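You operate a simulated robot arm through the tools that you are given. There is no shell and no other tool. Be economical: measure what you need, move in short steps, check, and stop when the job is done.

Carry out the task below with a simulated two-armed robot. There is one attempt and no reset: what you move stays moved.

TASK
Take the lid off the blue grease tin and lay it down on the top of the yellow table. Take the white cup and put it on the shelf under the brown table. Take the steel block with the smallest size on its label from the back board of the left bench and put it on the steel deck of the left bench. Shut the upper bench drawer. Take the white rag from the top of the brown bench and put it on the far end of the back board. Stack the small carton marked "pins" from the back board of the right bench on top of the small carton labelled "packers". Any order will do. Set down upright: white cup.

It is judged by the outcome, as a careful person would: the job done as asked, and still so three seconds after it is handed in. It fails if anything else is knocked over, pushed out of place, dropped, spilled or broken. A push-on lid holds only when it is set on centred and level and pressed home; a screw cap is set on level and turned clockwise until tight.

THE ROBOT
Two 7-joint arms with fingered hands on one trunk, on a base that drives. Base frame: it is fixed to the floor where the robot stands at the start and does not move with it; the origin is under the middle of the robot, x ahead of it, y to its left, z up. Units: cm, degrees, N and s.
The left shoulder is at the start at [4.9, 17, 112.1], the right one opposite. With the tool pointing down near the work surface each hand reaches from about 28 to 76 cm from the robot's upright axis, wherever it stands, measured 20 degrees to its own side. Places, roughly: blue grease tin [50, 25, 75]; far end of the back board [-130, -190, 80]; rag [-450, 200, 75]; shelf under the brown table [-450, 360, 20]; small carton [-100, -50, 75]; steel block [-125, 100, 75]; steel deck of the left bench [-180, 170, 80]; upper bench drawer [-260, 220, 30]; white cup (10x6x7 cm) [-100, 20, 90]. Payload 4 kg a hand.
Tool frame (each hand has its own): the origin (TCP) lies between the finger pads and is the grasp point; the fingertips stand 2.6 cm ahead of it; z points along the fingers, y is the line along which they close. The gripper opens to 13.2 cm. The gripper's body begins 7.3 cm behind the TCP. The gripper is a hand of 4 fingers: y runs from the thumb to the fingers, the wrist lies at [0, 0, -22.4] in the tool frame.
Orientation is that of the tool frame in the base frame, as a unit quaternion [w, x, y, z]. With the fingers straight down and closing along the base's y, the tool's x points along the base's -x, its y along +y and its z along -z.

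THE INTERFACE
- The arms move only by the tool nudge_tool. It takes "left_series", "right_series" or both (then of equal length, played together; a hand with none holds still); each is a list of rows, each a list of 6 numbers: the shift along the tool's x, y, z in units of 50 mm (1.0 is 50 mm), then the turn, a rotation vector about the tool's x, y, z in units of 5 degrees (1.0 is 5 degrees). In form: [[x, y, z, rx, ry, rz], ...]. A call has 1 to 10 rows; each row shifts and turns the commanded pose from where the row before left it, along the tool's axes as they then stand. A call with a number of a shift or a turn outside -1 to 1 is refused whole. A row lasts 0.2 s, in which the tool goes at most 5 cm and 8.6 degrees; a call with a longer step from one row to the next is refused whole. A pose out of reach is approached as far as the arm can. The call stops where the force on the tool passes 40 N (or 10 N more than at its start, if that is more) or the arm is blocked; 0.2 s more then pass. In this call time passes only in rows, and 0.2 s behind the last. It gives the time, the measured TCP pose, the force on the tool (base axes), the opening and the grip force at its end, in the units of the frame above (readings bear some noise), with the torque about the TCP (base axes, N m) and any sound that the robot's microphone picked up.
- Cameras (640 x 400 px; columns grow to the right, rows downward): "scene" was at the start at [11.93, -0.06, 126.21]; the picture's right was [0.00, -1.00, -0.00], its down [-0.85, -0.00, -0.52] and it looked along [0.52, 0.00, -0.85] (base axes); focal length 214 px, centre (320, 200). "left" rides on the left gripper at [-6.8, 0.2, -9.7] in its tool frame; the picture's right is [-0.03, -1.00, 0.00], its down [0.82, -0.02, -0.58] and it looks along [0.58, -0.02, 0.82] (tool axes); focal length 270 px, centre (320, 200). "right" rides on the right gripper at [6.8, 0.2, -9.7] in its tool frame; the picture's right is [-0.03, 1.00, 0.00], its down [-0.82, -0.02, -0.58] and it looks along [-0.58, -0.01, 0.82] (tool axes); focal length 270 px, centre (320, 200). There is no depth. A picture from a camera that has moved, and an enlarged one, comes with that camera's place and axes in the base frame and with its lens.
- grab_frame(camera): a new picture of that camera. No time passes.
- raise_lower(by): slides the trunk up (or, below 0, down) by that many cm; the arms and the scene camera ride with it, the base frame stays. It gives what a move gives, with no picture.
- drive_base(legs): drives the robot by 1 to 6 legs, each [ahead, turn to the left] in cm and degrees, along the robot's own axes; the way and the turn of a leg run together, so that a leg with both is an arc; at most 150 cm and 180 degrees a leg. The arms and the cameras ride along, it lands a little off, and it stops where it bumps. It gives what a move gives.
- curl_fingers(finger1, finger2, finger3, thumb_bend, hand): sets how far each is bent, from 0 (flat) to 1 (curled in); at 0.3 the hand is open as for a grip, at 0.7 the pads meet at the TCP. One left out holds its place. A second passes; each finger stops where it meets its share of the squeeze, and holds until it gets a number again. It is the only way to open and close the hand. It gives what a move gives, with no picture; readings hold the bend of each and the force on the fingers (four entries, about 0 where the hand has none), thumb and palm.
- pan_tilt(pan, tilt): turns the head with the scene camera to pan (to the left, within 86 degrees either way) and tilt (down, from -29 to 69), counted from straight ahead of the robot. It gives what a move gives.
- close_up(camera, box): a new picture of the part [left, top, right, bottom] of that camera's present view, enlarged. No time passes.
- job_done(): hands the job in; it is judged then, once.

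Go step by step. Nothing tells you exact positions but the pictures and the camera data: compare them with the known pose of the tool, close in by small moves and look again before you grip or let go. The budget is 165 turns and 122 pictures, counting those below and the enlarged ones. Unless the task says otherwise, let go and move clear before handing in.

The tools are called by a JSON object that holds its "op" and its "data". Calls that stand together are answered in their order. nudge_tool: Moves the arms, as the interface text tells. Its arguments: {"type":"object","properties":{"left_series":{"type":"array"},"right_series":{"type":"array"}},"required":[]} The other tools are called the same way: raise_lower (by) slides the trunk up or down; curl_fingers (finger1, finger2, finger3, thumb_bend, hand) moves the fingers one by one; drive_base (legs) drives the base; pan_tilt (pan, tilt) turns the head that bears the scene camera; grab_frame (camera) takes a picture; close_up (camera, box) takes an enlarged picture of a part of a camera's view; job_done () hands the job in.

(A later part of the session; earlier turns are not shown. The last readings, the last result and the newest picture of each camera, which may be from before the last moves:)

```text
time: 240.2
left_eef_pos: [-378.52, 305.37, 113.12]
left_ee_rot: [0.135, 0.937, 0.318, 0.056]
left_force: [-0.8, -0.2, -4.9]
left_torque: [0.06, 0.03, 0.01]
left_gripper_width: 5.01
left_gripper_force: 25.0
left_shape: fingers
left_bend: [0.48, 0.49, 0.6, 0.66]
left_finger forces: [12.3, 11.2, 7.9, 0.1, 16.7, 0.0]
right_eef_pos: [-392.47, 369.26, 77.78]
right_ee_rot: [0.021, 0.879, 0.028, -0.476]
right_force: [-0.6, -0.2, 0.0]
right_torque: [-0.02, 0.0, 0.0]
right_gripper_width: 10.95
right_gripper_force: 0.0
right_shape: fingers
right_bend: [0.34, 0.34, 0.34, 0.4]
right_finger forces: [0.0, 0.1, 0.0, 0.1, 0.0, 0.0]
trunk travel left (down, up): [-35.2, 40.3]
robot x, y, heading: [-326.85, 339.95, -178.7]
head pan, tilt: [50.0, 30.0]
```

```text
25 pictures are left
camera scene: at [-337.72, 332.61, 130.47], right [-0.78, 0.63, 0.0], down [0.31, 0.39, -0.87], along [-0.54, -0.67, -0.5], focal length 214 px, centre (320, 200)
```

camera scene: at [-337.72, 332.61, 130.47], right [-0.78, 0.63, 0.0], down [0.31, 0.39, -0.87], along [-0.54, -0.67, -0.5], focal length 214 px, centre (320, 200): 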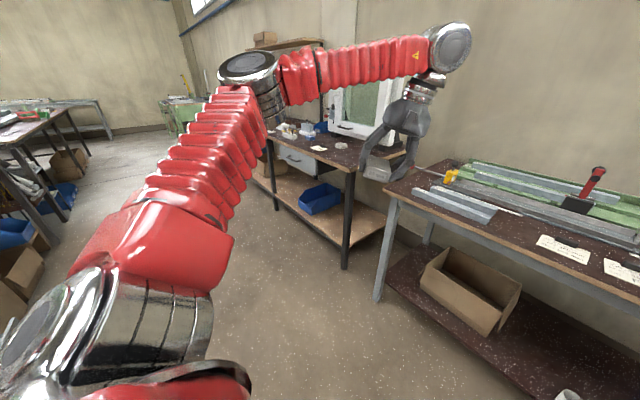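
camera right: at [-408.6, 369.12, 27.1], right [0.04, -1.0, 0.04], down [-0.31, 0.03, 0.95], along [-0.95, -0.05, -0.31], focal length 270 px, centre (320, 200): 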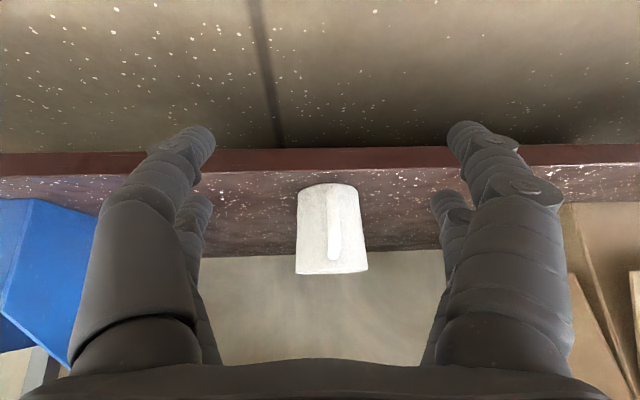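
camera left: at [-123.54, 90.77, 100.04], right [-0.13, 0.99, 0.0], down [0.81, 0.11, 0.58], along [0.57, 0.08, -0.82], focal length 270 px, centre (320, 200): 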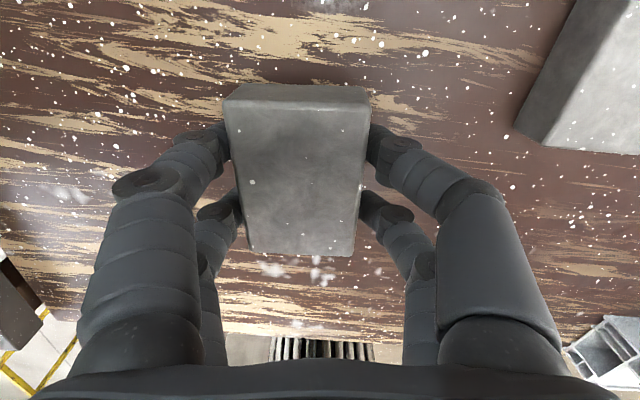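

The left hand still holds the block. I'll straighten and raise the right hand, then turn to drive into the corridor between the bench and the brown bench.

{"op": "nudge_tool", "data": {"right_series": [[0, 0, 0, 0, 1, 0], [0, 0, 0, 0, 1, 0], [0, 0, 0, 0, 1, 0], [0, 0, 0, 0, 1, 0], [0, 0, 0, 0, 1, 0], [0, 0, 0, 0, 1, 0], [0, 0, 0, 0, 1, 0], [0, 0, 0, 0, 1, 0], [0, 0, 0, 0, 1, 0], [0, 0, 0, 0, 1, 0]]}}

{"op": "nudge_tool", "data": {"right_series": [[0, 0, 0, 0, 0.7, 0], [0, 0, 0, 0, 0.7, 0], [0.3, 0, -0.9, 0, 0, 0], [0.3, 0, -0.9, 0, 0, 0], [0.3, 0, -0.9, 0, 0, 0], [0.3, 0, -0.9, 0, 0, 0], [0.3, 0, -0.9, 0, 0, 0], [0.2, 0, -0.9, 0, 0, 0]]}}

{"op": "drive_base", "data": {"legs": [[0, 44]]}}

{"op": "drive_base", "data": {"legs": [[0, 44]]}}

```text
time: 242.3
left_eef_pos: [-378.6, 305.43, 113.1]
left_ee_rot: [0.135, 0.937, 0.318, 0.055]
left_force: [-0.1, 0.5, -4.4]
left_torque: [0.04, 0.0, 0.01]
left_gripper_width: 5.04
left_gripper_force: 23.8
left_shape: fingers
left_bend: [0.48, 0.49, 0.6, 0.66]
left_finger forces: [12.3, 11.2, 7.9, 0.0, 16.6, 0.0]
right_eef_pos: [-390.7, 369.97, 79.0]
right_ee_rot: [0.008, 0.998, 0.034, -0.06]
right_force: [-0.6, 0.5, 0.7]
right_torque: [-0.01, -0.02, 0.04]
right_gripper_width: 10.96
right_gripper_force: 0.0
right_shape: fingers
right_bend: [0.34, 0.34, 0.34, 0.4]
right_finger forces: [0.0, 0.1, 0.0, 0.1, 0.1, 0.0]
right hand out of reach, approached as far as the arm can: row 9, 10
trunk travel left (down, up): [-35.2, 40.3]
robot x, y, heading: [-326.89, 339.79, -178.8]
head pan, tilt: [50.0, 30.0]
```

```text
time: 244.2
left_eef_pos: [-378.53, 305.32, 113.09]
left_ee_rot: [0.134, 0.937, 0.317, 0.055]
left_force: [-0.6, 0.0, -5.3]
left_torque: [0.06, 0.08, 0.02]
left_gripper_width: 5.06
left_gripper_force: 24.3
left_shape: fingers
left_bend: [0.48, 0.49, 0.6, 0.66]
left_finger forces: [12.4, 11.2, 7.8, 0.0, 16.7, 0.1]
right_eef_pos: [-380.53, 371.48, 107.39]
right_ee_rot: [0.005, 0.999, 0.036, 0.0]
right_force: [0.5, -0.5, 1.0]
right_torque: [0.0, 0.01, -0.01]
right_gripper_width: 10.94
right_gripper_force: 0.0
right_shape: fingers
right_bend: [0.34, 0.34, 0.34, 0.4]
right_finger forces: [0.0, 0.0, 0.1, 0.0, 0.1, 0.0]
right hand out of reach, approached as far as the arm can: row 1, 2
trunk travel left (down, up): [-35.2, 40.3]
robot x, y, heading: [-327.19, 340.12, -178.8]
head pan, tilt: [50.0, 30.0]
```

```text
time: 246.5
left_eef_pos: [-340.97, 279.44, 113.05]
left_ee_rot: [0.105, 0.755, 0.64, 0.099]
left_force: [-0.2, -0.1, -4.3]
left_torque: [0.05, 0.08, -0.02]
left_gripper_width: 5.07
left_gripper_force: 24.0
left_shape: fingers
left_bend: [0.48, 0.49, 0.6, 0.66]
left_finger forces: [12.5, 10.9, 7.9, 0.0, 16.5, 0.0]
right_eef_pos: [-387.79, 326.33, 107.45]
right_ee_rot: [0.004, 0.917, 0.4, 0.003]
right_force: [0.4, -0.4, -0.2]
right_torque: [-0.03, 0.02, -0.02]
right_gripper_width: 10.93
right_gripper_force: 0.1
right_shape: fingers
right_bend: [0.34, 0.34, 0.34, 0.4]
right_finger forces: [0.0, 0.1, 0.1, 0.1, 0.0, 0.0]
trunk travel left (down, up): [-35.2, 40.3]
robot x, y, heading: [-329.96, 343.03, -135.6]
head pan, tilt: [50.0, 30.0]
```

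```text
time: 249.0
left_eef_pos: [-293.53, 289.74, 113.09]
left_ee_rot: [0.059, 0.458, 0.877, 0.132]
left_force: [0.8, -0.4, -5.2]
left_torque: [-0.03, 0.09, 0.02]
left_gripper_width: 5.08
left_gripper_force: 23.7
left_shape: fingers
left_bend: [0.48, 0.49, 0.61, 0.66]
left_finger forces: [12.2, 11.2, 8.1, 0.0, 16.4, 0.1]
right_eef_pos: [-359.71, 290.69, 107.29]
right_ee_rot: [0.003, 0.698, 0.716, 0.004]
right_force: [0.2, -0.3, 0.1]
right_torque: [-0.03, 0.05, 0.01]
right_gripper_width: 11.0
right_gripper_force: 0.1
right_shape: fingers
right_bend: [0.34, 0.34, 0.34, 0.4]
right_finger forces: [0.0, 0.1, 0.0, 0.0, 0.1, 0.0]
trunk travel left (down, up): [-35.2, 40.3]
robot x, y, heading: [-334.67, 343.02, -92.1]
head pan, tilt: [50.0, 30.0]
```

{"op": "drive_base", "data": {"legs": [[85, 0]]}}

{"op": "pan_tilt", "data": {"pan": 40, "tilt": 38}}

{"op": "grab_frame", "data": {"camera": "scene"}}

```text
time: 249.7
left_eef_pos: [-291.78, 289.47, 113.26]
left_ee_rot: [0.058, 0.454, 0.879, 0.133]
left_force: [-0.9, 0.5, -4.5]
left_torque: [-0.01, 0.03, -0.01]
left_gripper_width: 5.04
left_gripper_force: 24.6
left_shape: fingers
left_bend: [0.48, 0.49, 0.6, 0.66]
left_finger forces: [12.6, 11.0, 8.3, 0.0, 16.6, 0.0]
right_eef_pos: [-358.04, 290.13, 107.18]
right_ee_rot: [0.002, 0.697, 0.717, 0.007]
right_force: [-0.8, -0.4, 0.1]
right_torque: [0.02, -0.01, -0.01]
right_gripper_width: 11.01
right_gripper_force: 0.1
right_shape: fingers
right_bend: [0.34, 0.34, 0.34, 0.4]
right_finger forces: [0.0, 0.0, 0.0, 0.1, 0.0, 0.0]
trunk travel left (down, up): [-35.2, 40.3]
robot x, y, heading: [-335.03, 343.14, -92.1]
head pan, tilt: [50.0, 30.0]
stopped in leg 1: the robot was blocked; the commanded pose is now the measured one
```

```text
time: 250.4
left_eef_pos: [-291.56, 289.57, 113.25]
left_ee_rot: [0.058, 0.454, 0.879, 0.131]
left_force: [1.1, 0.6, -4.8]
left_torque: [-0.03, 0.12, 0.03]
left_gripper_width: 5.04
left_gripper_force: 24.3
left_shape: fingers
left_bend: [0.48, 0.49, 0.6, 0.66]
left_finger forces: [12.6, 11.2, 8.3, 0.0, 16.5, 0.0]
right_eef_pos: [-357.93, 290.37, 107.39]
right_ee_rot: [0.002, 0.697, 0.717, 0.007]
right_force: [0.3, 0.2, 0.9]
right_torque: [-0.01, 0.0, -0.01]
right_gripper_width: 11.02
right_gripper_force: 0.1
right_shape: fingers
right_bend: [0.34, 0.34, 0.34, 0.4]
right_finger forces: [0.0, 0.1, 0.0, 0.1, 0.0, 0.0]
trunk travel left (down, up): [-35.2, 40.3]
robot x, y, heading: [-334.87, 342.49, -92.2]
head pan, tilt: [40.0, 38.0]
```

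```text
24 pictures are left
camera scene: at [-329.59, 330.7, 129.24], right [-0.79, -0.61, 0.0], down [-0.38, 0.49, -0.79], along [0.48, -0.62, -0.62], focal length 214 px, centre (320, 200)
```

scene: 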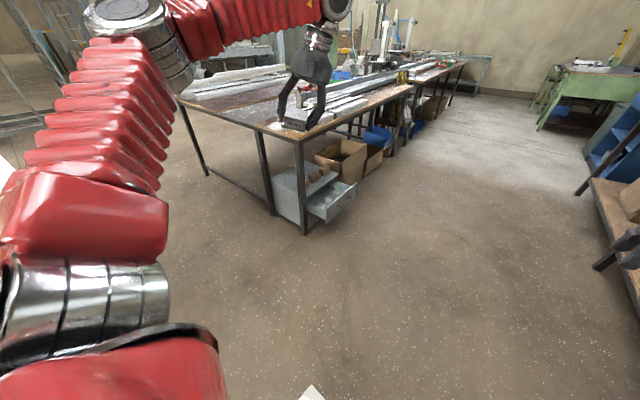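

I see the open drawer under the bench's near end. I'll zoom in to understand it and the deck.

{"op": "close_up", "data": {"camera": "scene", "box": [170, 50, 426, 250]}}

```text
2.00 times, centred on (298, 150) of scene
camera zoom: at [-329.59, 330.7, 129.24], right [-0.79, -0.61, 0.0], down [-0.38, 0.49, -0.79], along [0.48, -0.62, -0.62], focal length 429 px, centre (364, 300)
```

zoom: 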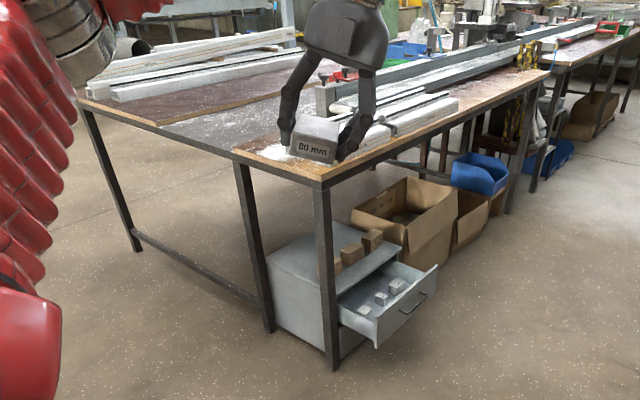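

The drawer (front panel x≈-267, y 205–241, z≈30) opens toward −x. The grey steel deck at the bench end spans x −218 to −176, so I'll place the block from the bench end and drive there now.

{"op": "drive_base", "data": {"legs": [[0, 40]]}}

{"op": "drive_base", "data": {"legs": [[0, 34]]}}

```text
time: 253.1
left_eef_pos: [-267.7, 328.33, 113.13]
left_ee_rot: [0.009, 0.136, 0.98, 0.143]
left_force: [0.5, -1.5, -5.3]
left_torque: [0.03, 0.08, -0.03]
left_gripper_width: 5.06
left_gripper_force: 24.3
left_shape: fingers
left_bend: [0.48, 0.49, 0.6, 0.66]
left_finger forces: [12.3, 11.0, 8.0, 0.0, 17.0, 0.1]
right_eef_pos: [-319.76, 287.58, 106.89]
right_ee_rot: [-0.003, 0.417, 0.909, 0.014]
right_force: [1.2, -1.6, -0.6]
right_torque: [0.08, 0.01, 0.02]
right_gripper_width: 10.99
right_gripper_force: 0.0
right_shape: fingers
right_bend: [0.34, 0.34, 0.34, 0.4]
right_finger forces: [0.1, 0.0, 0.0, 0.1, 0.1, 0.0]
trunk travel left (down, up): [-35.2, 40.3]
robot x, y, heading: [-337.94, 340.42, -53.2]
head pan, tilt: [40.0, 38.0]
stopped in leg 1: the robot was blocked; the commanded pose is now the measured one
```

```text
time: 255.0
left_eef_pos: [-271.89, 366.78, 113.31]
left_ee_rot: [-0.03, -0.136, 0.98, 0.14]
left_force: [1.1, -0.5, -4.7]
left_torque: [-0.07, 0.01, 0.01]
left_gripper_width: 5.04
left_gripper_force: 24.1
left_shape: fingers
left_bend: [0.48, 0.49, 0.6, 0.66]
left_finger forces: [12.3, 11.3, 8.2, 0.0, 16.7, 0.0]
right_eef_pos: [-294.78, 304.46, 107.25]
right_ee_rot: [-0.004, 0.157, 0.988, 0.011]
right_force: [0.1, -0.2, -0.2]
right_torque: [0.01, 0.01, -0.02]
right_gripper_width: 11.0
right_gripper_force: 0.0
right_shape: fingers
right_bend: [0.34, 0.34, 0.34, 0.4]
right_finger forces: [0.0, 0.1, 0.0, 0.1, 0.0, 0.1]
trunk travel left (down, up): [-35.2, 40.3]
robot x, y, heading: [-338.96, 336.57, -20.8]
head pan, tilt: [40.0, 38.0]
stopped in leg 1: the robot was blocked; the commanded pose is now the measured one
```

{"op": "drive_base", "data": {"legs": [[0, 6]]}}

{"op": "drive_base", "data": {"legs": [[125, 0]]}}

```text
time: 255.9
left_eef_pos: [-275.33, 373.44, 113.49]
left_ee_rot: [-0.036, -0.186, 0.972, 0.139]
left_force: [2.1, -0.8, -7.0]
left_torque: [-0.07, 0.09, 0.01]
left_gripper_width: 5.08
left_gripper_force: 24.1
left_shape: fingers
left_bend: [0.48, 0.49, 0.6, 0.66]
left_finger forces: [12.2, 11.2, 8.5, 0.0, 16.7, 0.0]
right_eef_pos: [-291.66, 309.06, 108.56]
right_ee_rot: [0.009, 0.11, 0.994, 0.018]
right_force: [4.1, 5.9, -1.1]
right_torque: [-0.28, 0.28, 0.02]
right_gripper_width: 11.0
right_gripper_force: 0.0
right_shape: fingers
right_bend: [0.34, 0.34, 0.34, 0.4]
right_finger forces: [0.0, 0.1, 0.0, 0.0, 0.1, 0.0]
trunk travel left (down, up): [-35.2, 40.3]
robot x, y, heading: [-338.96, 336.47, -14.9]
head pan, tilt: [40.0, 38.0]
```

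```text
time: 262.1
left_eef_pos: [-157.33, 340.11, 113.32]
left_ee_rot: [-0.035, -0.178, 0.974, 0.138]
left_force: [-0.4, -1.0, -3.8]
left_torque: [-0.09, 0.01, -0.03]
left_gripper_width: 5.04
left_gripper_force: 24.0
left_shape: fingers
left_bend: [0.48, 0.49, 0.6, 0.66]
left_finger forces: [12.4, 11.0, 8.1, 0.0, 16.7, 0.0]
right_eef_pos: [-174.92, 275.88, 108.71]
right_ee_rot: [0.011, 0.12, 0.993, 0.018]
right_force: [0.8, -0.3, 0.4]
right_torque: [-0.01, -0.06, -0.01]
right_gripper_width: 11.02
right_gripper_force: 0.1
right_shape: fingers
right_bend: [0.34, 0.34, 0.34, 0.4]
right_finger forces: [0.1, 0.0, 0.1, 0.0, 0.0, 0.0]
trunk travel left (down, up): [-35.2, 40.3]
robot x, y, heading: [-222.41, 304.22, -15.9]
head pan, tilt: [40.0, 38.0]
```

{"op": "drive_base", "data": {"legs": [[0, -37]]}}

{"op": "drive_base", "data": {"legs": [[0, -37]]}}

{"op": "pan_tilt", "data": {"pan": 10, "tilt": 48}}

{"op": "grab_frame", "data": {"camera": "scene"}}

```text
time: 264.2
left_eef_pos: [-148.7, 294.21, 113.48]
left_ee_rot: [0.01, 0.139, 0.98, 0.143]
left_force: [0.1, -0.9, -4.4]
left_torque: [-0.06, 0.03, 0.01]
left_gripper_width: 5.05
left_gripper_force: 24.2
left_shape: fingers
left_bend: [0.48, 0.49, 0.6, 0.66]
left_finger forces: [12.6, 11.0, 8.1, 0.1, 16.6, 0.0]
right_eef_pos: [-201.18, 253.27, 108.77]
right_ee_rot: [0.016, 0.428, 0.904, 0.013]
right_force: [0.3, -0.5, 0.6]
right_torque: [0.02, 0.02, 0.01]
right_gripper_width: 10.97
right_gripper_force: 0.1
right_shape: fingers
right_bend: [0.34, 0.34, 0.34, 0.4]
right_finger forces: [0.1, 0.0, 0.0, 0.0, 0.0, 0.0]
trunk travel left (down, up): [-35.2, 40.3]
robot x, y, heading: [-218.72, 306.28, -52.4]
head pan, tilt: [40.0, 38.0]
```

```text
time: 266.4
left_eef_pos: [-170.53, 254.21, 113.61]
left_ee_rot: [0.056, 0.444, 0.884, 0.132]
left_force: [0.0, 0.3, -4.9]
left_torque: [-0.03, 0.05, 0.01]
left_gripper_width: 5.06
left_gripper_force: 24.7
left_shape: fingers
left_bend: [0.49, 0.5, 0.59, 0.66]
left_finger forces: [12.9, 10.9, 8.1, 0.0, 16.7, 0.0]
right_eef_pos: [-237.11, 253.35, 108.79]
right_ee_rot: [0.02, 0.693, 0.72, 0.009]
right_force: [-1.1, -0.6, -0.8]
right_torque: [0.03, 0.02, -0.01]
right_gripper_width: 11.03
right_gripper_force: 0.0
right_shape: fingers
right_bend: [0.34, 0.34, 0.34, 0.4]
right_finger forces: [0.0, 0.1, 0.0, 0.0, 0.0, 0.0]
trunk travel left (down, up): [-35.2, 40.3]
robot x, y, heading: [-215.06, 306.29, -89.3]
head pan, tilt: [40.0, 38.0]
```

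```text
time: 267.3
left_eef_pos: [-170.5, 254.27, 113.58]
left_ee_rot: [0.057, 0.445, 0.884, 0.132]
left_force: [-1.1, 0.4, -4.7]
left_torque: [0.02, 0.02, -0.04]
left_gripper_width: 5.05
left_gripper_force: 24.5
left_shape: fingers
left_bend: [0.49, 0.5, 0.59, 0.66]
left_finger forces: [12.8, 11.0, 8.2, 0.0, 16.8, 0.0]
right_eef_pos: [-237.15, 253.37, 108.77]
right_ee_rot: [0.019, 0.694, 0.72, 0.008]
right_force: [-0.9, -0.7, -0.1]
right_torque: [0.05, -0.02, 0.02]
right_gripper_width: 11.01
right_gripper_force: 0.1
right_shape: fingers
right_bend: [0.34, 0.34, 0.34, 0.4]
right_finger forces: [0.1, 0.1, 0.1, 0.1, 0.0, 0.1]
trunk travel left (down, up): [-35.2, 40.3]
robot x, y, heading: [-214.96, 306.35, -89.3]
head pan, tilt: [10.0, 48.0]
```

```text
22 pictures are left
camera scene: at [-213.37, 293.44, 127.79], right [-0.98, -0.19, 0.0], down [-0.14, 0.73, -0.67], along [0.13, -0.66, -0.74], focal length 214 px, centre (320, 200)
```

scene: 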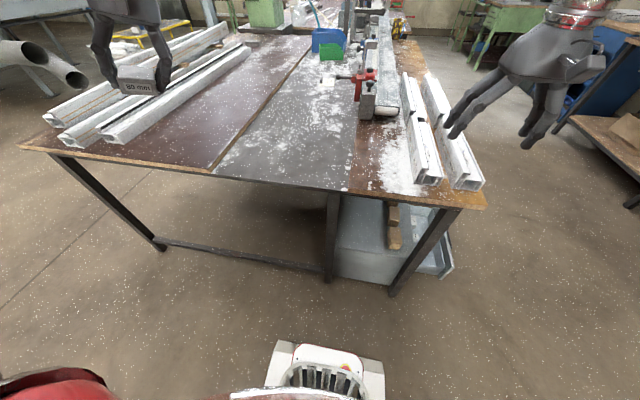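

The deck is clear at this end. I'll level the left hand, move over about [-190, 236] and descend partway.

{"op": "nudge_tool", "data": {"left_series": [[0, 0, 0, 0.815, 0, 0], [0, 0, 0, 0.815, 0, 0], [0, 0, 0, 0.815, 0, 0], [0, 0, 0, 0.815, 0, 0], [-0.15, -0.85, 0, 0, 0, 0], [-0.15, -0.85, 0, 0, 0, 0], [-0.15, -0.85, 0, 0, 0, 0], [-0.1, -0.85, 0, 0, 0, 0], [-0.1, -0.85, 0, 0, 0, 0], [0, -0.85, 0, 0, 0, 0]]}}

{"op": "nudge_tool", "data": {"left_series": [[0, 0, 0.8, 0, 0, 0], [0, 0, 0.8, 0, 0, 0], [0, 0, 0.8, 0, 0, 0], [0, 0, 0.8, 0, 0, 0], [0, 0, 0.8, 0, 0, 0]]}}

{"op": "close_up", "data": {"camera": "scene", "box": [180, 80, 372, 200]}}

```text
time: 269.5
left_eef_pos: [-188.36, 238.14, 113.35]
left_ee_rot: [-0.008, 0.448, 0.894, 0.004]
left_force: [1.2, -0.5, -5.3]
left_torque: [0.0, 0.11, -0.02]
left_gripper_width: 5.04
left_gripper_force: 24.2
left_shape: fingers
left_bend: [0.49, 0.5, 0.59, 0.66]
left_finger forces: [13.0, 11.4, 7.8, 0.1, 15.8, 0.0]
left hand out of reach, approached as far as the arm can: row 10
right_eef_pos: [-236.74, 253.4, 108.86]
right_ee_rot: [0.019, 0.693, 0.72, 0.006]
right_force: [1.9, 0.9, 0.0]
right_torque: [-0.02, 0.07, 0.02]
right_gripper_width: 11.0
right_gripper_force: 0.0
right_shape: fingers
right_bend: [0.34, 0.34, 0.34, 0.4]
right_finger forces: [0.0, 0.0, 0.1, 0.0, 0.0, 0.0]
trunk travel left (down, up): [-35.2, 40.3]
robot x, y, heading: [-214.68, 306.45, -89.3]
head pan, tilt: [10.0, 48.0]
```

```text
time: 270.7
left_eef_pos: [-188.73, 238.23, 93.34]
left_ee_rot: [-0.008, 0.448, 0.894, 0.005]
left_force: [-0.5, 0.9, -4.8]
left_torque: [0.02, 0.04, 0.01]
left_gripper_width: 5.05
left_gripper_force: 24.0
left_shape: fingers
left_bend: [0.49, 0.5, 0.59, 0.66]
left_finger forces: [12.7, 11.1, 7.8, 0.0, 15.9, 0.1]
right_eef_pos: [-236.92, 253.26, 108.77]
right_ee_rot: [0.019, 0.693, 0.721, 0.008]
right_force: [0.2, 0.6, 0.1]
right_torque: [-0.01, -0.01, -0.01]
right_gripper_width: 10.99
right_gripper_force: 0.0
right_shape: fingers
right_bend: [0.34, 0.34, 0.34, 0.4]
right_finger forces: [0.0, 0.0, 0.0, 0.0, 0.0, 0.0]
trunk travel left (down, up): [-35.2, 40.3]
robot x, y, heading: [-214.61, 305.77, -89.5]
head pan, tilt: [10.0, 48.0]
```

```text
3.33 times, centred on (276, 140) of scene
camera zoom: at [-213.2, 293.36, 127.77], right [-0.98, -0.19, 0.0], down [-0.14, 0.73, -0.67], along [0.12, -0.66, -0.74], focal length 715 px, centre (467, 400)
```

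zoom: 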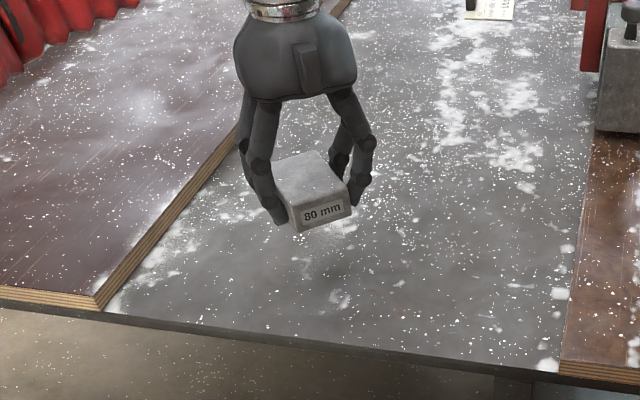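

I'll shift 4 cm away from the board edge and lower until it touches.

{"op": "nudge_tool", "data": {"left_series": [[0.48, -0.64, 0, 0, 0, 0], [0, 0, 0.5, 0, 0, 0], [0, 0, 0.4, 0, 0, 0], [0, 0, 0.2, 0, 0, 0], [0, 0, 0.15, 0, 0, 0]]}}

{"op": "nudge_tool", "data": {"left_series": [[0, 0, 0.12, 0, 0, 0], [0, 0, 0.1, 0, 0, 0]]}}

```text
time: 271.9
left_eef_pos: [-192.83, 238.55, 87.2]
left_ee_rot: [-0.007, 0.448, 0.894, 0.006]
left_force: [-0.3, -0.7, -6.3]
left_torque: [0.01, 0.04, -0.01]
left_gripper_width: 5.03
left_gripper_force: 23.5
left_shape: fingers
left_bend: [0.49, 0.5, 0.59, 0.66]
left_finger forces: [12.7, 11.1, 7.9, 0.0, 15.9, 0.0]
right_eef_pos: [-236.89, 253.3, 108.86]
right_ee_rot: [0.02, 0.693, 0.721, 0.008]
right_force: [0.7, 0.2, 0.1]
right_torque: [0.0, -0.01, 0.02]
right_gripper_width: 11.03
right_gripper_force: 0.1
right_shape: fingers
right_bend: [0.34, 0.34, 0.34, 0.4]
right_finger forces: [0.0, 0.0, 0.0, 0.0, 0.0, 0.1]
trunk travel left (down, up): [-35.2, 40.3]
robot x, y, heading: [-214.75, 306.54, -89.4]
head pan, tilt: [10.0, 48.0]
```

```text
time: 272.5
left_eef_pos: [-192.75, 238.5, 85.94]
left_ee_rot: [-0.009, 0.448, 0.894, 0.005]
left_force: [0.0, -0.4, -4.8]
left_torque: [0.01, 0.06, 0.0]
left_gripper_width: 5.03
left_gripper_force: 23.6
left_shape: fingers
left_bend: [0.49, 0.5, 0.59, 0.66]
left_finger forces: [12.8, 11.1, 7.9, 0.1, 15.8, 0.0]
right_eef_pos: [-237.05, 253.31, 108.98]
right_ee_rot: [0.02, 0.693, 0.721, 0.008]
right_force: [0.3, -0.3, 0.3]
right_torque: [0.03, 0.03, -0.03]
right_gripper_width: 10.99
right_gripper_force: 0.0
right_shape: fingers
right_bend: [0.34, 0.34, 0.34, 0.4]
right_finger forces: [0.1, 0.0, 0.0, 0.0, 0.1, 0.0]
trunk travel left (down, up): [-35.2, 40.3]
robot x, y, heading: [-215.08, 306.1, -89.6]
head pan, tilt: [10.0, 48.0]
```

{"op": "nudge_tool", "data": {"left_series": [[0, 0, 0.1, 0, 0, 0], [0, 0, 0.1, 0, 0, 0]]}}

{"op": "nudge_tool", "data": {"left_series": [[0, 0, 0.08, 0, 0, 0]]}}

{"op": "close_up", "data": {"camera": "scene", "box": [220, 80, 380, 180]}}

```text
time: 273.1
left_eef_pos: [-192.94, 238.43, 85.38]
left_ee_rot: [-0.007, 0.448, 0.894, 0.004]
left_force: [1.3, -0.6, 10.0]
left_torque: [0.25, -0.39, 0.0]
left_gripper_width: 5.03
left_gripper_force: 23.5
left_shape: fingers
left_bend: [0.49, 0.5, 0.59, 0.66]
left_finger forces: [12.7, 11.3, 7.8, 0.1, 16.0, 0.1]
right_eef_pos: [-237.05, 253.63, 108.87]
right_ee_rot: [0.02, 0.694, 0.72, 0.007]
right_force: [0.6, 0.3, -0.4]
right_torque: [0.0, 0.02, -0.02]
right_gripper_width: 10.96
right_gripper_force: 0.0
right_shape: fingers
right_bend: [0.34, 0.34, 0.34, 0.4]
right_finger forces: [0.0, 0.0, 0.1, 0.0, 0.1, 0.0]
trunk travel left (down, up): [-35.2, 40.3]
robot x, y, heading: [-214.87, 306.21, -89.5]
head pan, tilt: [10.0, 48.0]
```

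```text
time: 273.5
left_eef_pos: [-192.9, 238.35, 85.15]
left_ee_rot: [-0.005, 0.448, 0.894, 0.0]
left_force: [2.9, -3.9, 27.5]
left_torque: [0.4, -0.89, -0.09]
left_gripper_width: 5.05
left_gripper_force: 27.2
left_shape: fingers
left_bend: [0.51, 0.51, 0.6, 0.66]
left_finger forces: [17.7, 12.1, 8.2, 0.0, 16.8, 0.0]
right_eef_pos: [-237.08, 253.63, 108.98]
right_ee_rot: [0.021, 0.693, 0.721, 0.006]
right_force: [0.4, 0.4, -0.1]
right_torque: [0.0, 0.02, 0.03]
right_gripper_width: 10.99
right_gripper_force: 0.1
right_shape: fingers
right_bend: [0.34, 0.34, 0.34, 0.4]
right_finger forces: [0.0, 0.0, 0.1, 0.0, 0.0, 0.1]
trunk travel left (down, up): [-35.2, 40.3]
robot x, y, heading: [-214.98, 306.58, -89.7]
head pan, tilt: [10.0, 48.0]
```

```text
4.00 times, centred on (300, 130) of scene
camera zoom: at [-213.31, 293.73, 127.86], right [-0.98, -0.19, 0.0], down [-0.14, 0.73, -0.67], along [0.12, -0.66, -0.74], focal length 858 px, centre (400, 480)
```

zoom: 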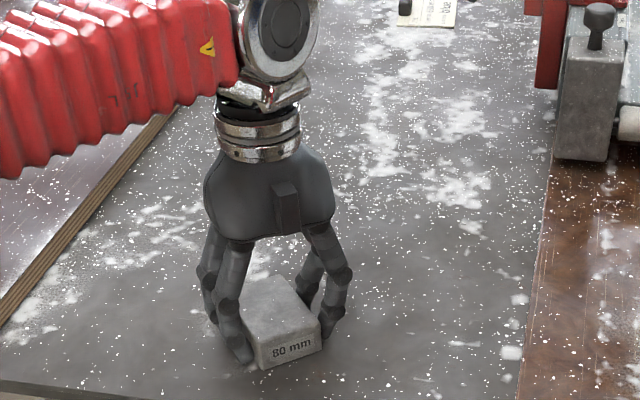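

The block rests on the steel deck. I'll relieve the pressure, open and lift away.

{"op": "nudge_tool", "data": {"left_series": [[0, 0, -0.08, 0, 0, 0]]}}

{"op": "curl_fingers", "data": {"hand": "left", "finger1": 0.38, "finger2": 0.38, "finger3": 0.38, "thumb_bend": 0.42}}

{"op": "nudge_tool", "data": {"left_series": [[0, 0, -0.15, 0, 0, 0], [0, 0, -0.5, 0, 0, 0], [0, 0, -0.8, 0, 0, 0], [0, 0, -0.9, 0, 0, 0], [0, 0, -0.9, 0, 0, 0], [0, 0, -0.9, 0, 0, 0], [0, 0, -0.9, 0, 0, 0]]}}

{"op": "close_up", "data": {"camera": "scene", "box": [180, 80, 480, 290]}}

```text
time: 273.9
left_eef_pos: [-193.02, 238.42, 85.09]
left_ee_rot: [-0.007, 0.448, 0.894, 0.004]
left_force: [2.7, -7.2, 20.5]
left_torque: [0.13, -0.61, -0.15]
left_gripper_width: 5.03
left_gripper_force: 25.2
left_shape: fingers
left_bend: [0.51, 0.51, 0.6, 0.66]
left_finger forces: [13.0, 11.2, 8.9, 0.0, 17.5, 0.0]
right_eef_pos: [-236.98, 253.4, 108.87]
right_ee_rot: [0.02, 0.693, 0.72, 0.008]
right_force: [0.3, -0.3, -1.0]
right_torque: [0.01, 0.0, 0.04]
right_gripper_width: 10.98
right_gripper_force: 0.0
right_shape: fingers
right_bend: [0.34, 0.34, 0.34, 0.4]
right_finger forces: [0.1, 0.0, 0.0, 0.0, 0.0, 0.0]
trunk travel left (down, up): [-35.2, 40.3]
robot x, y, heading: [-214.64, 306.43, -89.1]
head pan, tilt: [10.0, 48.0]
```

```text
time: 274.9
left_eef_pos: [-193.02, 238.54, 85.12]
left_ee_rot: [-0.007, 0.448, 0.894, 0.004]
left_force: [3.4, 4.6, 14.7]
left_torque: [-0.53, 0.33, 0.02]
left_gripper_width: 9.45
left_gripper_force: 6.9
left_shape: fingers
left_bend: [0.38, 0.38, 0.38, 0.44]
left_finger forces: [0.0, 0.0, 0.0, 0.0, 13.9, 0.0]
right_eef_pos: [-237.03, 253.6, 108.84]
right_ee_rot: [0.02, 0.693, 0.72, 0.007]
right_force: [-0.2, 0.3, -0.8]
right_torque: [-0.03, -0.01, 0.03]
right_gripper_width: 11.0
right_gripper_force: 0.0
right_shape: fingers
right_bend: [0.34, 0.34, 0.34, 0.4]
right_finger forces: [0.0, 0.1, 0.0, 0.0, 0.1, 0.0]
trunk travel left (down, up): [-35.2, 40.3]
robot x, y, heading: [-214.7, 306.38, -89.4]
head pan, tilt: [10.0, 48.0]
```

```text
time: 276.5
left_eef_pos: [-192.77, 238.06, 110.52]
left_ee_rot: [-0.008, 0.449, 0.893, 0.005]
left_force: [-1.1, -0.8, 0.0]
left_torque: [-0.05, -0.03, 0.0]
left_gripper_width: 9.94
left_gripper_force: 0.0
left_shape: fingers
left_bend: [0.38, 0.38, 0.38, 0.42]
left_finger forces: [0.1, 0.0, 0.0, 0.0, 0.0, 0.1]
right_eef_pos: [-237.03, 253.52, 108.9]
right_ee_rot: [0.02, 0.694, 0.72, 0.007]
right_force: [0.3, 0.0, 0.3]
right_torque: [-0.02, -0.01, -0.02]
right_gripper_width: 11.0
right_gripper_force: 0.1
right_shape: fingers
right_bend: [0.34, 0.34, 0.34, 0.4]
right_finger forces: [0.0, 0.0, 0.0, 0.0, 0.0, 0.1]
trunk travel left (down, up): [-35.2, 40.3]
robot x, y, heading: [-214.72, 306.44, -89.1]
head pan, tilt: [10.0, 48.0]
```

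```text
1.90 times, centred on (330, 185) of scene
camera zoom: at [-213.33, 293.55, 127.8], right [-0.98, -0.19, 0.0], down [-0.14, 0.73, -0.67], along [0.12, -0.66, -0.74], focal length 408 px, centre (301, 229)
```

zoom: 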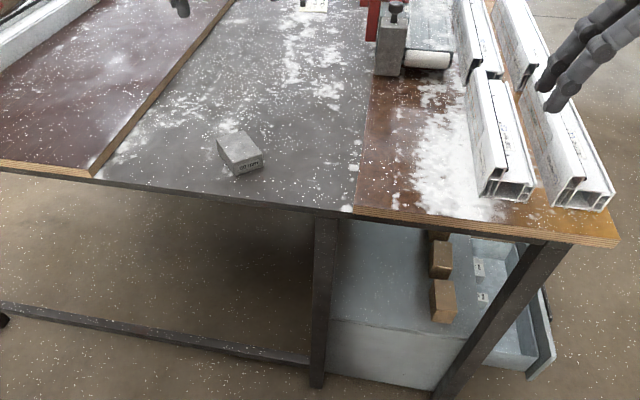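

The block is on the steel deck. Next is the drawer: I'll reposition to the −x side facing +x, making the turns first.

{"op": "drive_base", "data": {"legs": [[-8, 0]]}}

{"op": "drive_base", "data": {"legs": [[0, 40]]}}

{"op": "drive_base", "data": {"legs": [[0, 40]]}}

{"op": "drive_base", "data": {"legs": [[0, 39]]}}

```text
time: 277.6
left_eef_pos: [-192.65, 246.36, 110.52]
left_ee_rot: [-0.008, 0.448, 0.894, 0.004]
left_force: [-0.5, -0.2, 1.0]
left_torque: [-0.04, 0.04, 0.03]
left_gripper_width: 9.91
left_gripper_force: 0.0
left_shape: fingers
left_bend: [0.38, 0.38, 0.38, 0.42]
left_finger forces: [0.0, 0.0, 0.0, 0.0, 0.1, 0.1]
right_eef_pos: [-237.17, 261.69, 108.92]
right_ee_rot: [0.021, 0.694, 0.72, 0.006]
right_force: [0.2, -0.2, 0.5]
right_torque: [-0.03, 0.03, -0.01]
right_gripper_width: 10.98
right_gripper_force: 0.1
right_shape: fingers
right_bend: [0.34, 0.34, 0.34, 0.4]
right_finger forces: [0.0, 0.1, 0.0, 0.0, 0.1, 0.0]
trunk travel left (down, up): [-35.2, 40.3]
robot x, y, heading: [-215.06, 314.83, -89.4]
head pan, tilt: [10.0, 48.0]
```

```text
time: 279.8
left_eef_pos: [-154.51, 275.93, 110.4]
left_ee_rot: [-0.008, 0.121, 0.993, 0.002]
left_force: [0.1, 0.4, 0.3]
left_torque: [-0.04, -0.01, -0.01]
left_gripper_width: 9.91
left_gripper_force: 0.1
left_shape: fingers
left_bend: [0.38, 0.38, 0.38, 0.42]
left_finger forces: [0.0, 0.0, 0.0, 0.0, 0.0, 0.1]
right_eef_pos: [-198.59, 259.56, 108.84]
right_ee_rot: [0.016, 0.41, 0.912, 0.014]
right_force: [0.6, 0.2, 0.3]
right_torque: [-0.01, -0.02, 0.0]
right_gripper_width: 11.02
right_gripper_force: 0.1
right_shape: fingers
right_bend: [0.34, 0.34, 0.34, 0.4]
right_finger forces: [0.0, 0.1, 0.0, 0.1, 0.0, 0.0]
trunk travel left (down, up): [-35.2, 40.3]
robot x, y, heading: [-218.16, 311.87, -50.1]
head pan, tilt: [10.0, 48.0]
```

```text
time: 281.8
left_eef_pos: [-144.9, 317.73, 110.44]
left_ee_rot: [-0.008, -0.178, 0.984, -0.001]
left_force: [-1.2, -0.8, 0.1]
left_torque: [0.06, 0.0, -0.04]
left_gripper_width: 9.99
left_gripper_force: 0.1
left_shape: fingers
left_bend: [0.38, 0.38, 0.38, 0.42]
left_finger forces: [0.1, 0.0, 0.0, 0.1, 0.0, 0.0]
right_eef_pos: [-172.23, 279.22, 109.03]
right_ee_rot: [0.012, 0.122, 0.992, 0.018]
right_force: [-0.5, -0.4, 0.1]
right_torque: [0.06, -0.01, -0.03]
right_gripper_width: 10.99
right_gripper_force: 0.2
right_shape: fingers
right_bend: [0.34, 0.34, 0.34, 0.4]
right_finger forces: [0.0, 0.0, 0.0, 0.0, 0.0, 0.1]
trunk travel left (down, up): [-35.2, 40.3]
robot x, y, heading: [-218.8, 307.93, -14.5]
head pan, tilt: [10.0, 48.0]
stopped in leg 1: the robot was blocked; the commanded pose is now the measured one
```

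```text
time: 283.4
left_eef_pos: [-153.85, 343.94, 110.78]
left_ee_rot: [-0.007, -0.358, 0.934, -0.001]
left_force: [0.6, -0.8, 0.2]
left_torque: [0.07, 0.05, -0.01]
left_gripper_width: 9.99
left_gripper_force: 0.1
left_shape: fingers
left_bend: [0.38, 0.38, 0.38, 0.42]
left_finger forces: [0.0, 0.0, 0.1, 0.0, 0.1, 0.0]
right_eef_pos: [-164.96, 298.41, 109.21]
right_ee_rot: [0.008, -0.068, 0.997, 0.019]
right_force: [-0.3, 0.0, 0.0]
right_torque: [0.01, -0.01, 0.03]
right_gripper_width: 10.97
right_gripper_force: 0.0
right_shape: fingers
right_bend: [0.34, 0.34, 0.34, 0.4]
right_finger forces: [0.0, 0.1, 0.1, 0.1, 0.0, 0.1]
trunk travel left (down, up): [-35.2, 40.3]
robot x, y, heading: [-218.8, 305.51, 8.0]
head pan, tilt: [10.0, 48.0]
stopped in leg 1: the robot was blocked; the commanded pose is now the measured one
```

{"op": "drive_base", "data": {"legs": [[-74, 0]]}}

{"op": "drive_base", "data": {"legs": [[0, 37]]}}

```text
time: 287.4
left_eef_pos: [-227.81, 333.25, 110.84]
left_ee_rot: [-0.006, -0.355, 0.935, -0.002]
left_force: [0.0, 0.0, 0.0]
left_torque: [0.02, 0.0, 0.05]
left_gripper_width: 10.0
left_gripper_force: 0.1
left_shape: fingers
left_bend: [0.38, 0.38, 0.38, 0.42]
left_finger forces: [0.0, 0.0, 0.0, 0.1, 0.0, 0.1]
right_eef_pos: [-239.36, 287.68, 109.19]
right_ee_rot: [0.008, -0.062, 0.998, 0.019]
right_force: [-0.3, 1.0, -0.8]
right_torque: [-0.02, 0.0, 0.01]
right_gripper_width: 11.01
right_gripper_force: 0.0
right_shape: fingers
right_bend: [0.34, 0.34, 0.34, 0.4]
right_finger forces: [0.1, 0.0, 0.0, 0.0, 0.0, 0.0]
trunk travel left (down, up): [-35.2, 40.3]
robot x, y, heading: [-292.95, 295.53, 7.1]
head pan, tilt: [10.0, 48.0]
```

```text
time: 289.0
left_eef_pos: [-246.72, 354.18, 111.07]
left_ee_rot: [-0.003, -0.525, 0.851, -0.002]
left_force: [0.2, 0.3, 0.3]
left_torque: [0.06, 0.0, -0.01]
left_gripper_width: 9.99
left_gripper_force: 0.1
left_shape: fingers
left_bend: [0.38, 0.38, 0.38, 0.42]
left_finger forces: [0.0, 0.1, 0.1, 0.0, 0.1, 0.0]
right_eef_pos: [-238.42, 304.97, 109.74]
right_ee_rot: [0.022, -0.219, 0.975, -0.006]
right_force: [-0.2, 0.3, 0.4]
right_torque: [0.07, 0.04, -0.03]
right_gripper_width: 11.0
right_gripper_force: 0.2
right_shape: fingers
right_bend: [0.34, 0.34, 0.34, 0.4]
right_finger forces: [0.1, 0.0, 0.0, 0.1, 0.1, 0.0]
trunk travel left (down, up): [-35.2, 40.3]
robot x, y, heading: [-292.2, 293.14, 29.3]
head pan, tilt: [10.0, 48.0]
stopped in leg 1: the force on the tool passed its limit (the readings are from after the stop); the commanded pose is now the measured one
```

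{"op": "drive_base", "data": {"legs": [[0, 17]]}}

{"op": "drive_base", "data": {"legs": [[-68, 0]]}}

{"op": "drive_base", "data": {"legs": [[0, -44]]}}

{"op": "pan_tilt", "data": {"pan": -15, "tilt": 50}}

{"op": "grab_frame", "data": {"camera": "scene"}}

```text
time: 290.5
left_eef_pos: [-265.87, 364.16, 111.13]
left_ee_rot: [-0.002, -0.639, 0.769, 0.0]
left_force: [-0.7, 0.8, 0.1]
left_torque: [-0.05, -0.01, 0.0]
left_gripper_width: 9.97
left_gripper_force: 0.1
left_shape: fingers
left_bend: [0.38, 0.38, 0.38, 0.42]
left_finger forces: [0.0, 0.0, 0.0, 0.0, 0.0, 0.0]
right_eef_pos: [-242.72, 319.26, 109.81]
right_ee_rot: [0.023, -0.329, 0.944, 0.01]
right_force: [0.4, 0.4, 0.0]
right_torque: [-0.03, -0.01, 0.01]
right_gripper_width: 11.0
right_gripper_force: 0.1
right_shape: fingers
right_bend: [0.34, 0.34, 0.34, 0.4]
right_finger forces: [0.1, 0.1, 0.0, 0.1, 0.0, 0.0]
trunk travel left (down, up): [-35.2, 40.3]
robot x, y, heading: [-291.22, 291.84, 45.8]
head pan, tilt: [10.0, 48.0]
stopped in leg 1: the robot was blocked; the commanded pose is now the measured one
```

```text
time: 294.2
left_eef_pos: [-312.59, 315.65, 111.27]
left_ee_rot: [-0.002, -0.637, 0.771, 0.0]
left_force: [0.3, 0.1, 0.8]
left_torque: [0.02, -0.02, 0.03]
left_gripper_width: 10.0
left_gripper_force: 0.1
left_shape: fingers
left_bend: [0.38, 0.38, 0.38, 0.42]
left_finger forces: [0.0, 0.1, 0.0, 0.1, 0.0, 0.1]
right_eef_pos: [-289.72, 270.43, 109.71]
right_ee_rot: [0.024, -0.327, 0.945, 0.011]
right_force: [0.1, 0.2, -0.1]
right_torque: [-0.01, 0.02, 0.0]
right_gripper_width: 11.02
right_gripper_force: 0.1
right_shape: fingers
right_bend: [0.34, 0.34, 0.34, 0.4]
right_finger forces: [0.0, 0.0, 0.0, 0.1, 0.0, 0.0]
trunk travel left (down, up): [-35.2, 40.3]
robot x, y, heading: [-337.84, 243.6, 45.5]
head pan, tilt: [10.0, 48.0]
```

```text
time: 296.6
left_eef_pos: [-269.15, 277.09, 111.22]
left_ee_rot: [-0.003, -0.297, 0.955, 0.001]
left_force: [0.0, -0.3, 0.1]
left_torque: [-0.01, -0.01, 0.01]
left_gripper_width: 10.01
left_gripper_force: 0.1
left_shape: fingers
left_bend: [0.38, 0.38, 0.38, 0.42]
left_finger forces: [0.0, 0.1, 0.1, 0.1, 0.0, 0.0]
right_eef_pos: [-284.59, 228.9, 109.7]
right_ee_rot: [0.025, 0.057, 0.998, 0.001]
right_force: [0.0, 0.0, 0.1]
right_torque: [-0.01, -0.02, 0.01]
right_gripper_width: 10.99
right_gripper_force: 0.1
right_shape: fingers
right_bend: [0.34, 0.34, 0.34, 0.4]
right_finger forces: [0.0, 0.0, 0.0, 0.0, 0.1, 0.1]
trunk travel left (down, up): [-35.2, 40.3]
robot x, y, heading: [-337.95, 248.4, 1.3]
head pan, tilt: [10.0, 48.0]
```

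```text
time: 297.5
left_eef_pos: [-269.16, 276.97, 111.32]
left_ee_rot: [-0.003, -0.297, 0.955, 0.0]
left_force: [-0.6, 0.0, 0.4]
left_torque: [0.04, -0.01, 0.02]
left_gripper_width: 9.97
left_gripper_force: 0.2
left_shape: fingers
left_bend: [0.38, 0.38, 0.38, 0.42]
left_finger forces: [0.1, 0.1, 0.0, 0.0, 0.0, 0.0]
right_eef_pos: [-284.58, 228.77, 109.84]
right_ee_rot: [0.026, 0.056, 0.998, 0.001]
right_force: [-0.4, -0.8, 0.2]
right_torque: [0.03, 0.0, -0.02]
right_gripper_width: 10.95
right_gripper_force: 0.1
right_shape: fingers
right_bend: [0.34, 0.34, 0.34, 0.4]
right_finger forces: [0.0, 0.0, 0.1, 0.0, 0.0, 0.1]
trunk travel left (down, up): [-35.2, 40.3]
robot x, y, heading: [-337.86, 248.68, 1.1]
head pan, tilt: [-15.0, 50.0]
```

```text
18 pictures are left
camera scene: at [-325.31, 246.81, 127.51], right [-0.23, -0.97, 0.0], down [-0.75, 0.18, -0.64], along [0.62, -0.15, -0.77], focal length 214 px, centre (320, 200)
```

scene: 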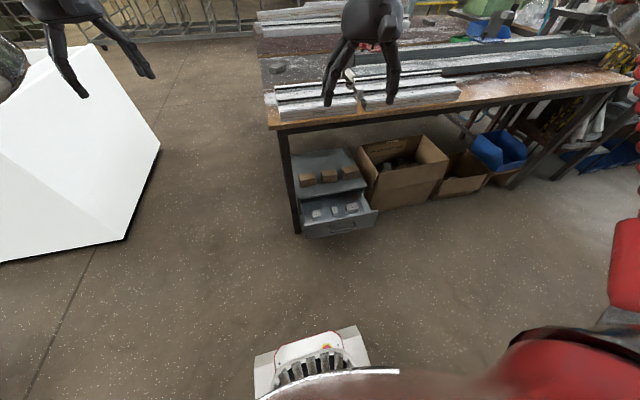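

The drawer panel is at x≈-267, y 203–241, z 26–40, straight ahead of the right hand. I'll make a fist, lower the trunk and see how the pose comes out.

{"op": "curl_fingers", "data": {"hand": "right", "finger1": 0.75, "finger2": 0.75, "finger3": 0.75, "thumb_bend": 0.75}}

{"op": "nudge_tool", "data": {"right_series": [[0.3, 0, 0, 0, -0.9, 0], [0.3, 0, 0, 0, -0.9, 0], [0, 0, 0, 0, -0.9, 0], [0, 0, 0, 0, -0.9, 0], [0, 0, 0, 0, -0.9, 0], [0, 0, 0, 0, -0.9, 0], [0, 0, 0, 0, -0.9, 0], [0, 0, 0, 0, -0.9, 0], [0, 0, 0, 0, -0.9, 0], [0, 0, 0, 0, -0.9, 0]]}}

{"op": "raise_lower", "data": {"by": -30}}

```text
time: 298.5
left_eef_pos: [-269.08, 276.94, 111.28]
left_ee_rot: [-0.003, -0.296, 0.955, 0.001]
left_force: [0.0, 0.5, 0.7]
left_torque: [-0.01, -0.01, -0.02]
left_gripper_width: 9.98
left_gripper_force: 0.1
left_shape: fingers
left_bend: [0.38, 0.38, 0.38, 0.42]
left_finger forces: [0.0, 0.0, 0.0, 0.0, 0.0, 0.1]
right_eef_pos: [-284.64, 228.84, 109.85]
right_ee_rot: [0.026, 0.056, 0.998, 0.002]
right_force: [0.2, 0.1, 0.0]
right_torque: [0.03, 0.01, -0.04]
right_gripper_width: 0.01
right_gripper_force: 0.1
right_shape: fingers
right_bend: [0.72, 0.73, 0.73, 0.74]
right_finger forces: [0.0, 0.1, 0.0, 0.0, 0.0, 0.0]
trunk travel left (down, up): [-35.2, 40.3]
robot x, y, heading: [-338.35, 248.44, 1.5]
head pan, tilt: [-15.0, 50.0]
```

```text
time: 300.7
left_eef_pos: [-269.25, 277.02, 111.35]
left_ee_rot: [-0.003, -0.297, 0.955, 0.001]
left_force: [0.9, 0.4, -0.3]
left_torque: [0.02, -0.03, 0.01]
left_gripper_width: 9.99
left_gripper_force: 0.1
left_shape: fingers
left_bend: [0.38, 0.38, 0.38, 0.42]
left_finger forces: [0.1, 0.1, 0.0, 0.0, 0.0, 0.1]
right_eef_pos: [-287.64, 229.24, 109.59]
right_ee_rot: [0.406, 0.052, 0.912, -0.02]
right_force: [1.1, -0.5, 0.6]
right_torque: [0.0, 0.0, -0.02]
right_gripper_width: 0.0
right_gripper_force: 0.1
right_shape: fingers
right_bend: [0.72, 0.73, 0.73, 0.74]
right_finger forces: [0.0, 0.2, 0.0, 0.0, 0.1, 0.0]
trunk travel left (down, up): [-35.2, 40.3]
robot x, y, heading: [-337.83, 248.69, 1.5]
head pan, tilt: [-15.0, 50.0]
```

```text
time: 303.7
left_eef_pos: [-264.98, 276.97, 56.66]
left_ee_rot: [-0.187, -0.291, 0.937, 0.053]
left_force: [0.1, 0.2, 0.2]
left_torque: [-0.01, 0.0, 0.03]
left_gripper_width: 9.98
left_gripper_force: 0.0
left_shape: fingers
left_bend: [0.38, 0.38, 0.38, 0.42]
left_finger forces: [0.0, 0.0, 0.0, 0.0, 0.0, 0.1]
right_eef_pos: [-284.49, 229.31, 71.18]
right_ee_rot: [0.314, 0.049, 0.948, -0.028]
right_force: [-0.2, 0.2, 0.2]
right_torque: [0.0, -0.03, 0.02]
right_gripper_width: 0.0
right_gripper_force: 0.1
right_shape: fingers
right_bend: [0.72, 0.73, 0.73, 0.74]
right_finger forces: [0.1, 0.0, 0.0, 0.1, 0.0, 0.0]
trunk travel left (down, up): [-5.2, 70.3]
robot x, y, heading: [-337.92, 248.7, 1.4]
head pan, tilt: [-15.0, 50.0]
```

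The right hand is tilted 37° forward. I'll lower it in front of the drawer panel.

{"op": "nudge_tool", "data": {"right_series": [[0.383, -0.108, 0.744, 0, 0, 0], [0.383, -0.108, 0.744, 0, 0, 0], [0.383, -0.108, 0.744, 0, 0, 0], [0.383, -0.108, 0.744, 0, 0, 0], [0.383, -0.108, 0.744, 0, 0, 0], [0.383, -0.108, 0.744, 0, 0, 0], [0.383, -0.108, 0.744, 0, 0, 0], [0.383, -0.108, 0.744, 0, 0, 0], [0.383, -0.108, 0.744, 0, 0, 0]]}}

{"op": "grab_frame", "data": {"camera": "scene"}}

```text
time: 305.7
left_eef_pos: [-264.87, 277.2, 56.5]
left_ee_rot: [-0.187, -0.291, 0.937, 0.053]
left_force: [0.5, -0.4, -1.0]
left_torque: [-0.02, 0.0, -0.01]
left_gripper_width: 9.98
left_gripper_force: 0.1
left_shape: fingers
left_bend: [0.38, 0.38, 0.38, 0.42]
left_finger forces: [0.0, 0.0, 0.1, 0.1, 0.0, 0.0]
right_eef_pos: [-278.69, 223.09, 34.23]
right_ee_rot: [0.314, 0.049, 0.948, -0.028]
right_force: [-0.3, 0.3, -0.3]
right_torque: [-0.01, -0.02, 0.02]
right_gripper_width: 0.01
right_gripper_force: 0.0
right_shape: fingers
right_bend: [0.72, 0.73, 0.73, 0.74]
right_finger forces: [0.0, 0.0, 0.0, 0.1, 0.0, 0.0]
trunk travel left (down, up): [-5.2, 70.3]
robot x, y, heading: [-338.12, 248.88, 1.6]
head pan, tilt: [-15.0, 50.0]
```

```text
17 pictures are left
camera scene: at [-311.98, 247.2, 95.89], right [-0.24, -0.97, 0.0], down [-0.75, 0.18, -0.64], along [0.62, -0.15, -0.77], focal length 214 px, centre (320, 200)
```

scene: 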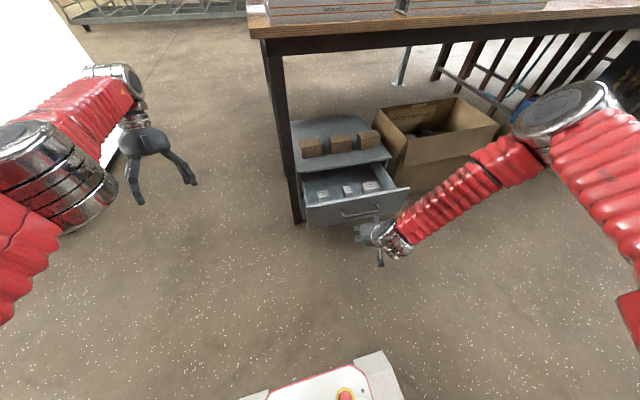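

The fist is centred in front of the panel. I'll push +x slowly.

{"op": "nudge_tool", "data": {"right_series": [[-0.4, 0.055, 0.297, 0, 0, 0], [-0.4, 0.055, 0.297, 0, 0, 0], [-0.4, 0.055, 0.297, 0, 0, 0], [-0.4, 0.055, 0.297, 0, 0, 0], [-0.3, 0.04, 0.22, 0, 0, 0], [-0.3, 0.04, 0.22, 0, 0, 0]]}}

{"op": "nudge_tool", "data": {"right_series": [[-0.3, 0.04, 0.22, 0, 0, 0], [-0.3, 0.04, 0.22, 0, 0, 0], [-0.3, 0.04, 0.22, 0, 0, 0], [-0.3, 0.04, 0.22, 0, 0, 0]]}}

```text
time: 307.1
left_eef_pos: [-264.91, 277.13, 56.54]
left_ee_rot: [-0.186, -0.292, 0.937, 0.053]
left_force: [-0.6, 0.5, 0.0]
left_torque: [0.03, -0.02, 0.0]
left_gripper_width: 9.98
left_gripper_force: 0.1
left_shape: fingers
left_bend: [0.38, 0.38, 0.38, 0.42]
left_finger forces: [0.0, 0.0, 0.1, 0.0, 0.0, 0.1]
right_eef_pos: [-265.09, 222.74, 34.4]
right_ee_rot: [0.314, 0.049, 0.948, -0.027]
right_force: [-0.1, 1.0, -0.1]
right_torque: [-0.02, -0.05, -0.01]
right_gripper_width: 0.0
right_gripper_force: 0.1
right_shape: fingers
right_bend: [0.72, 0.74, 0.73, 0.74]
right_finger forces: [0.0, 0.0, 0.0, 0.0, 0.0, 0.0]
trunk travel left (down, up): [-5.2, 70.3]
robot x, y, heading: [-337.62, 248.29, 1.4]
head pan, tilt: [-15.0, 50.0]
```

```text
time: 308.1
left_eef_pos: [-265.01, 277.16, 56.64]
left_ee_rot: [-0.187, -0.291, 0.937, 0.053]
left_force: [0.8, 0.3, -0.1]
left_torque: [-0.01, 0.02, 0.0]
left_gripper_width: 9.99
left_gripper_force: 0.0
left_shape: fingers
left_bend: [0.38, 0.38, 0.38, 0.42]
left_finger forces: [0.0, 0.1, 0.1, 0.0, 0.0, 0.0]
right_eef_pos: [-259.43, 220.99, 37.1]
right_ee_rot: [0.313, 0.049, 0.948, -0.027]
right_force: [0.0, -0.2, 0.3]
right_torque: [0.01, 0.0, 0.0]
right_gripper_width: 0.0
right_gripper_force: 0.0
right_shape: fingers
right_bend: [0.72, 0.74, 0.73, 0.74]
right_finger forces: [0.1, 0.1, 0.0, 0.0, 0.0, 0.1]
right hand out of reach, approached as far as the arm can: row 1, 2, 3, 4
trunk travel left (down, up): [-5.2, 70.3]
robot x, y, heading: [-337.77, 248.61, 1.3]
head pan, tilt: [-15.0, 50.0]
```

{"op": "close_up", "data": {"camera": "scene", "box": [270, 90, 430, 260]}}

```text
2.35 times, centred on (350, 175) of scene
camera zoom: at [-311.99, 247.19, 95.9], right [-0.24, -0.97, 0.0], down [-0.75, 0.18, -0.64], along [0.62, -0.15, -0.77], focal length 505 px, centre (249, 259)
```

zoom: 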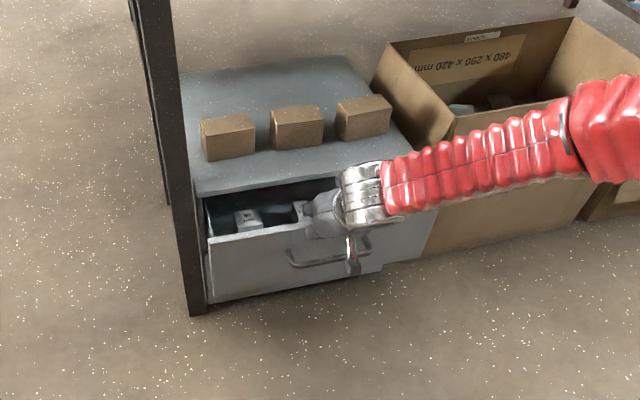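

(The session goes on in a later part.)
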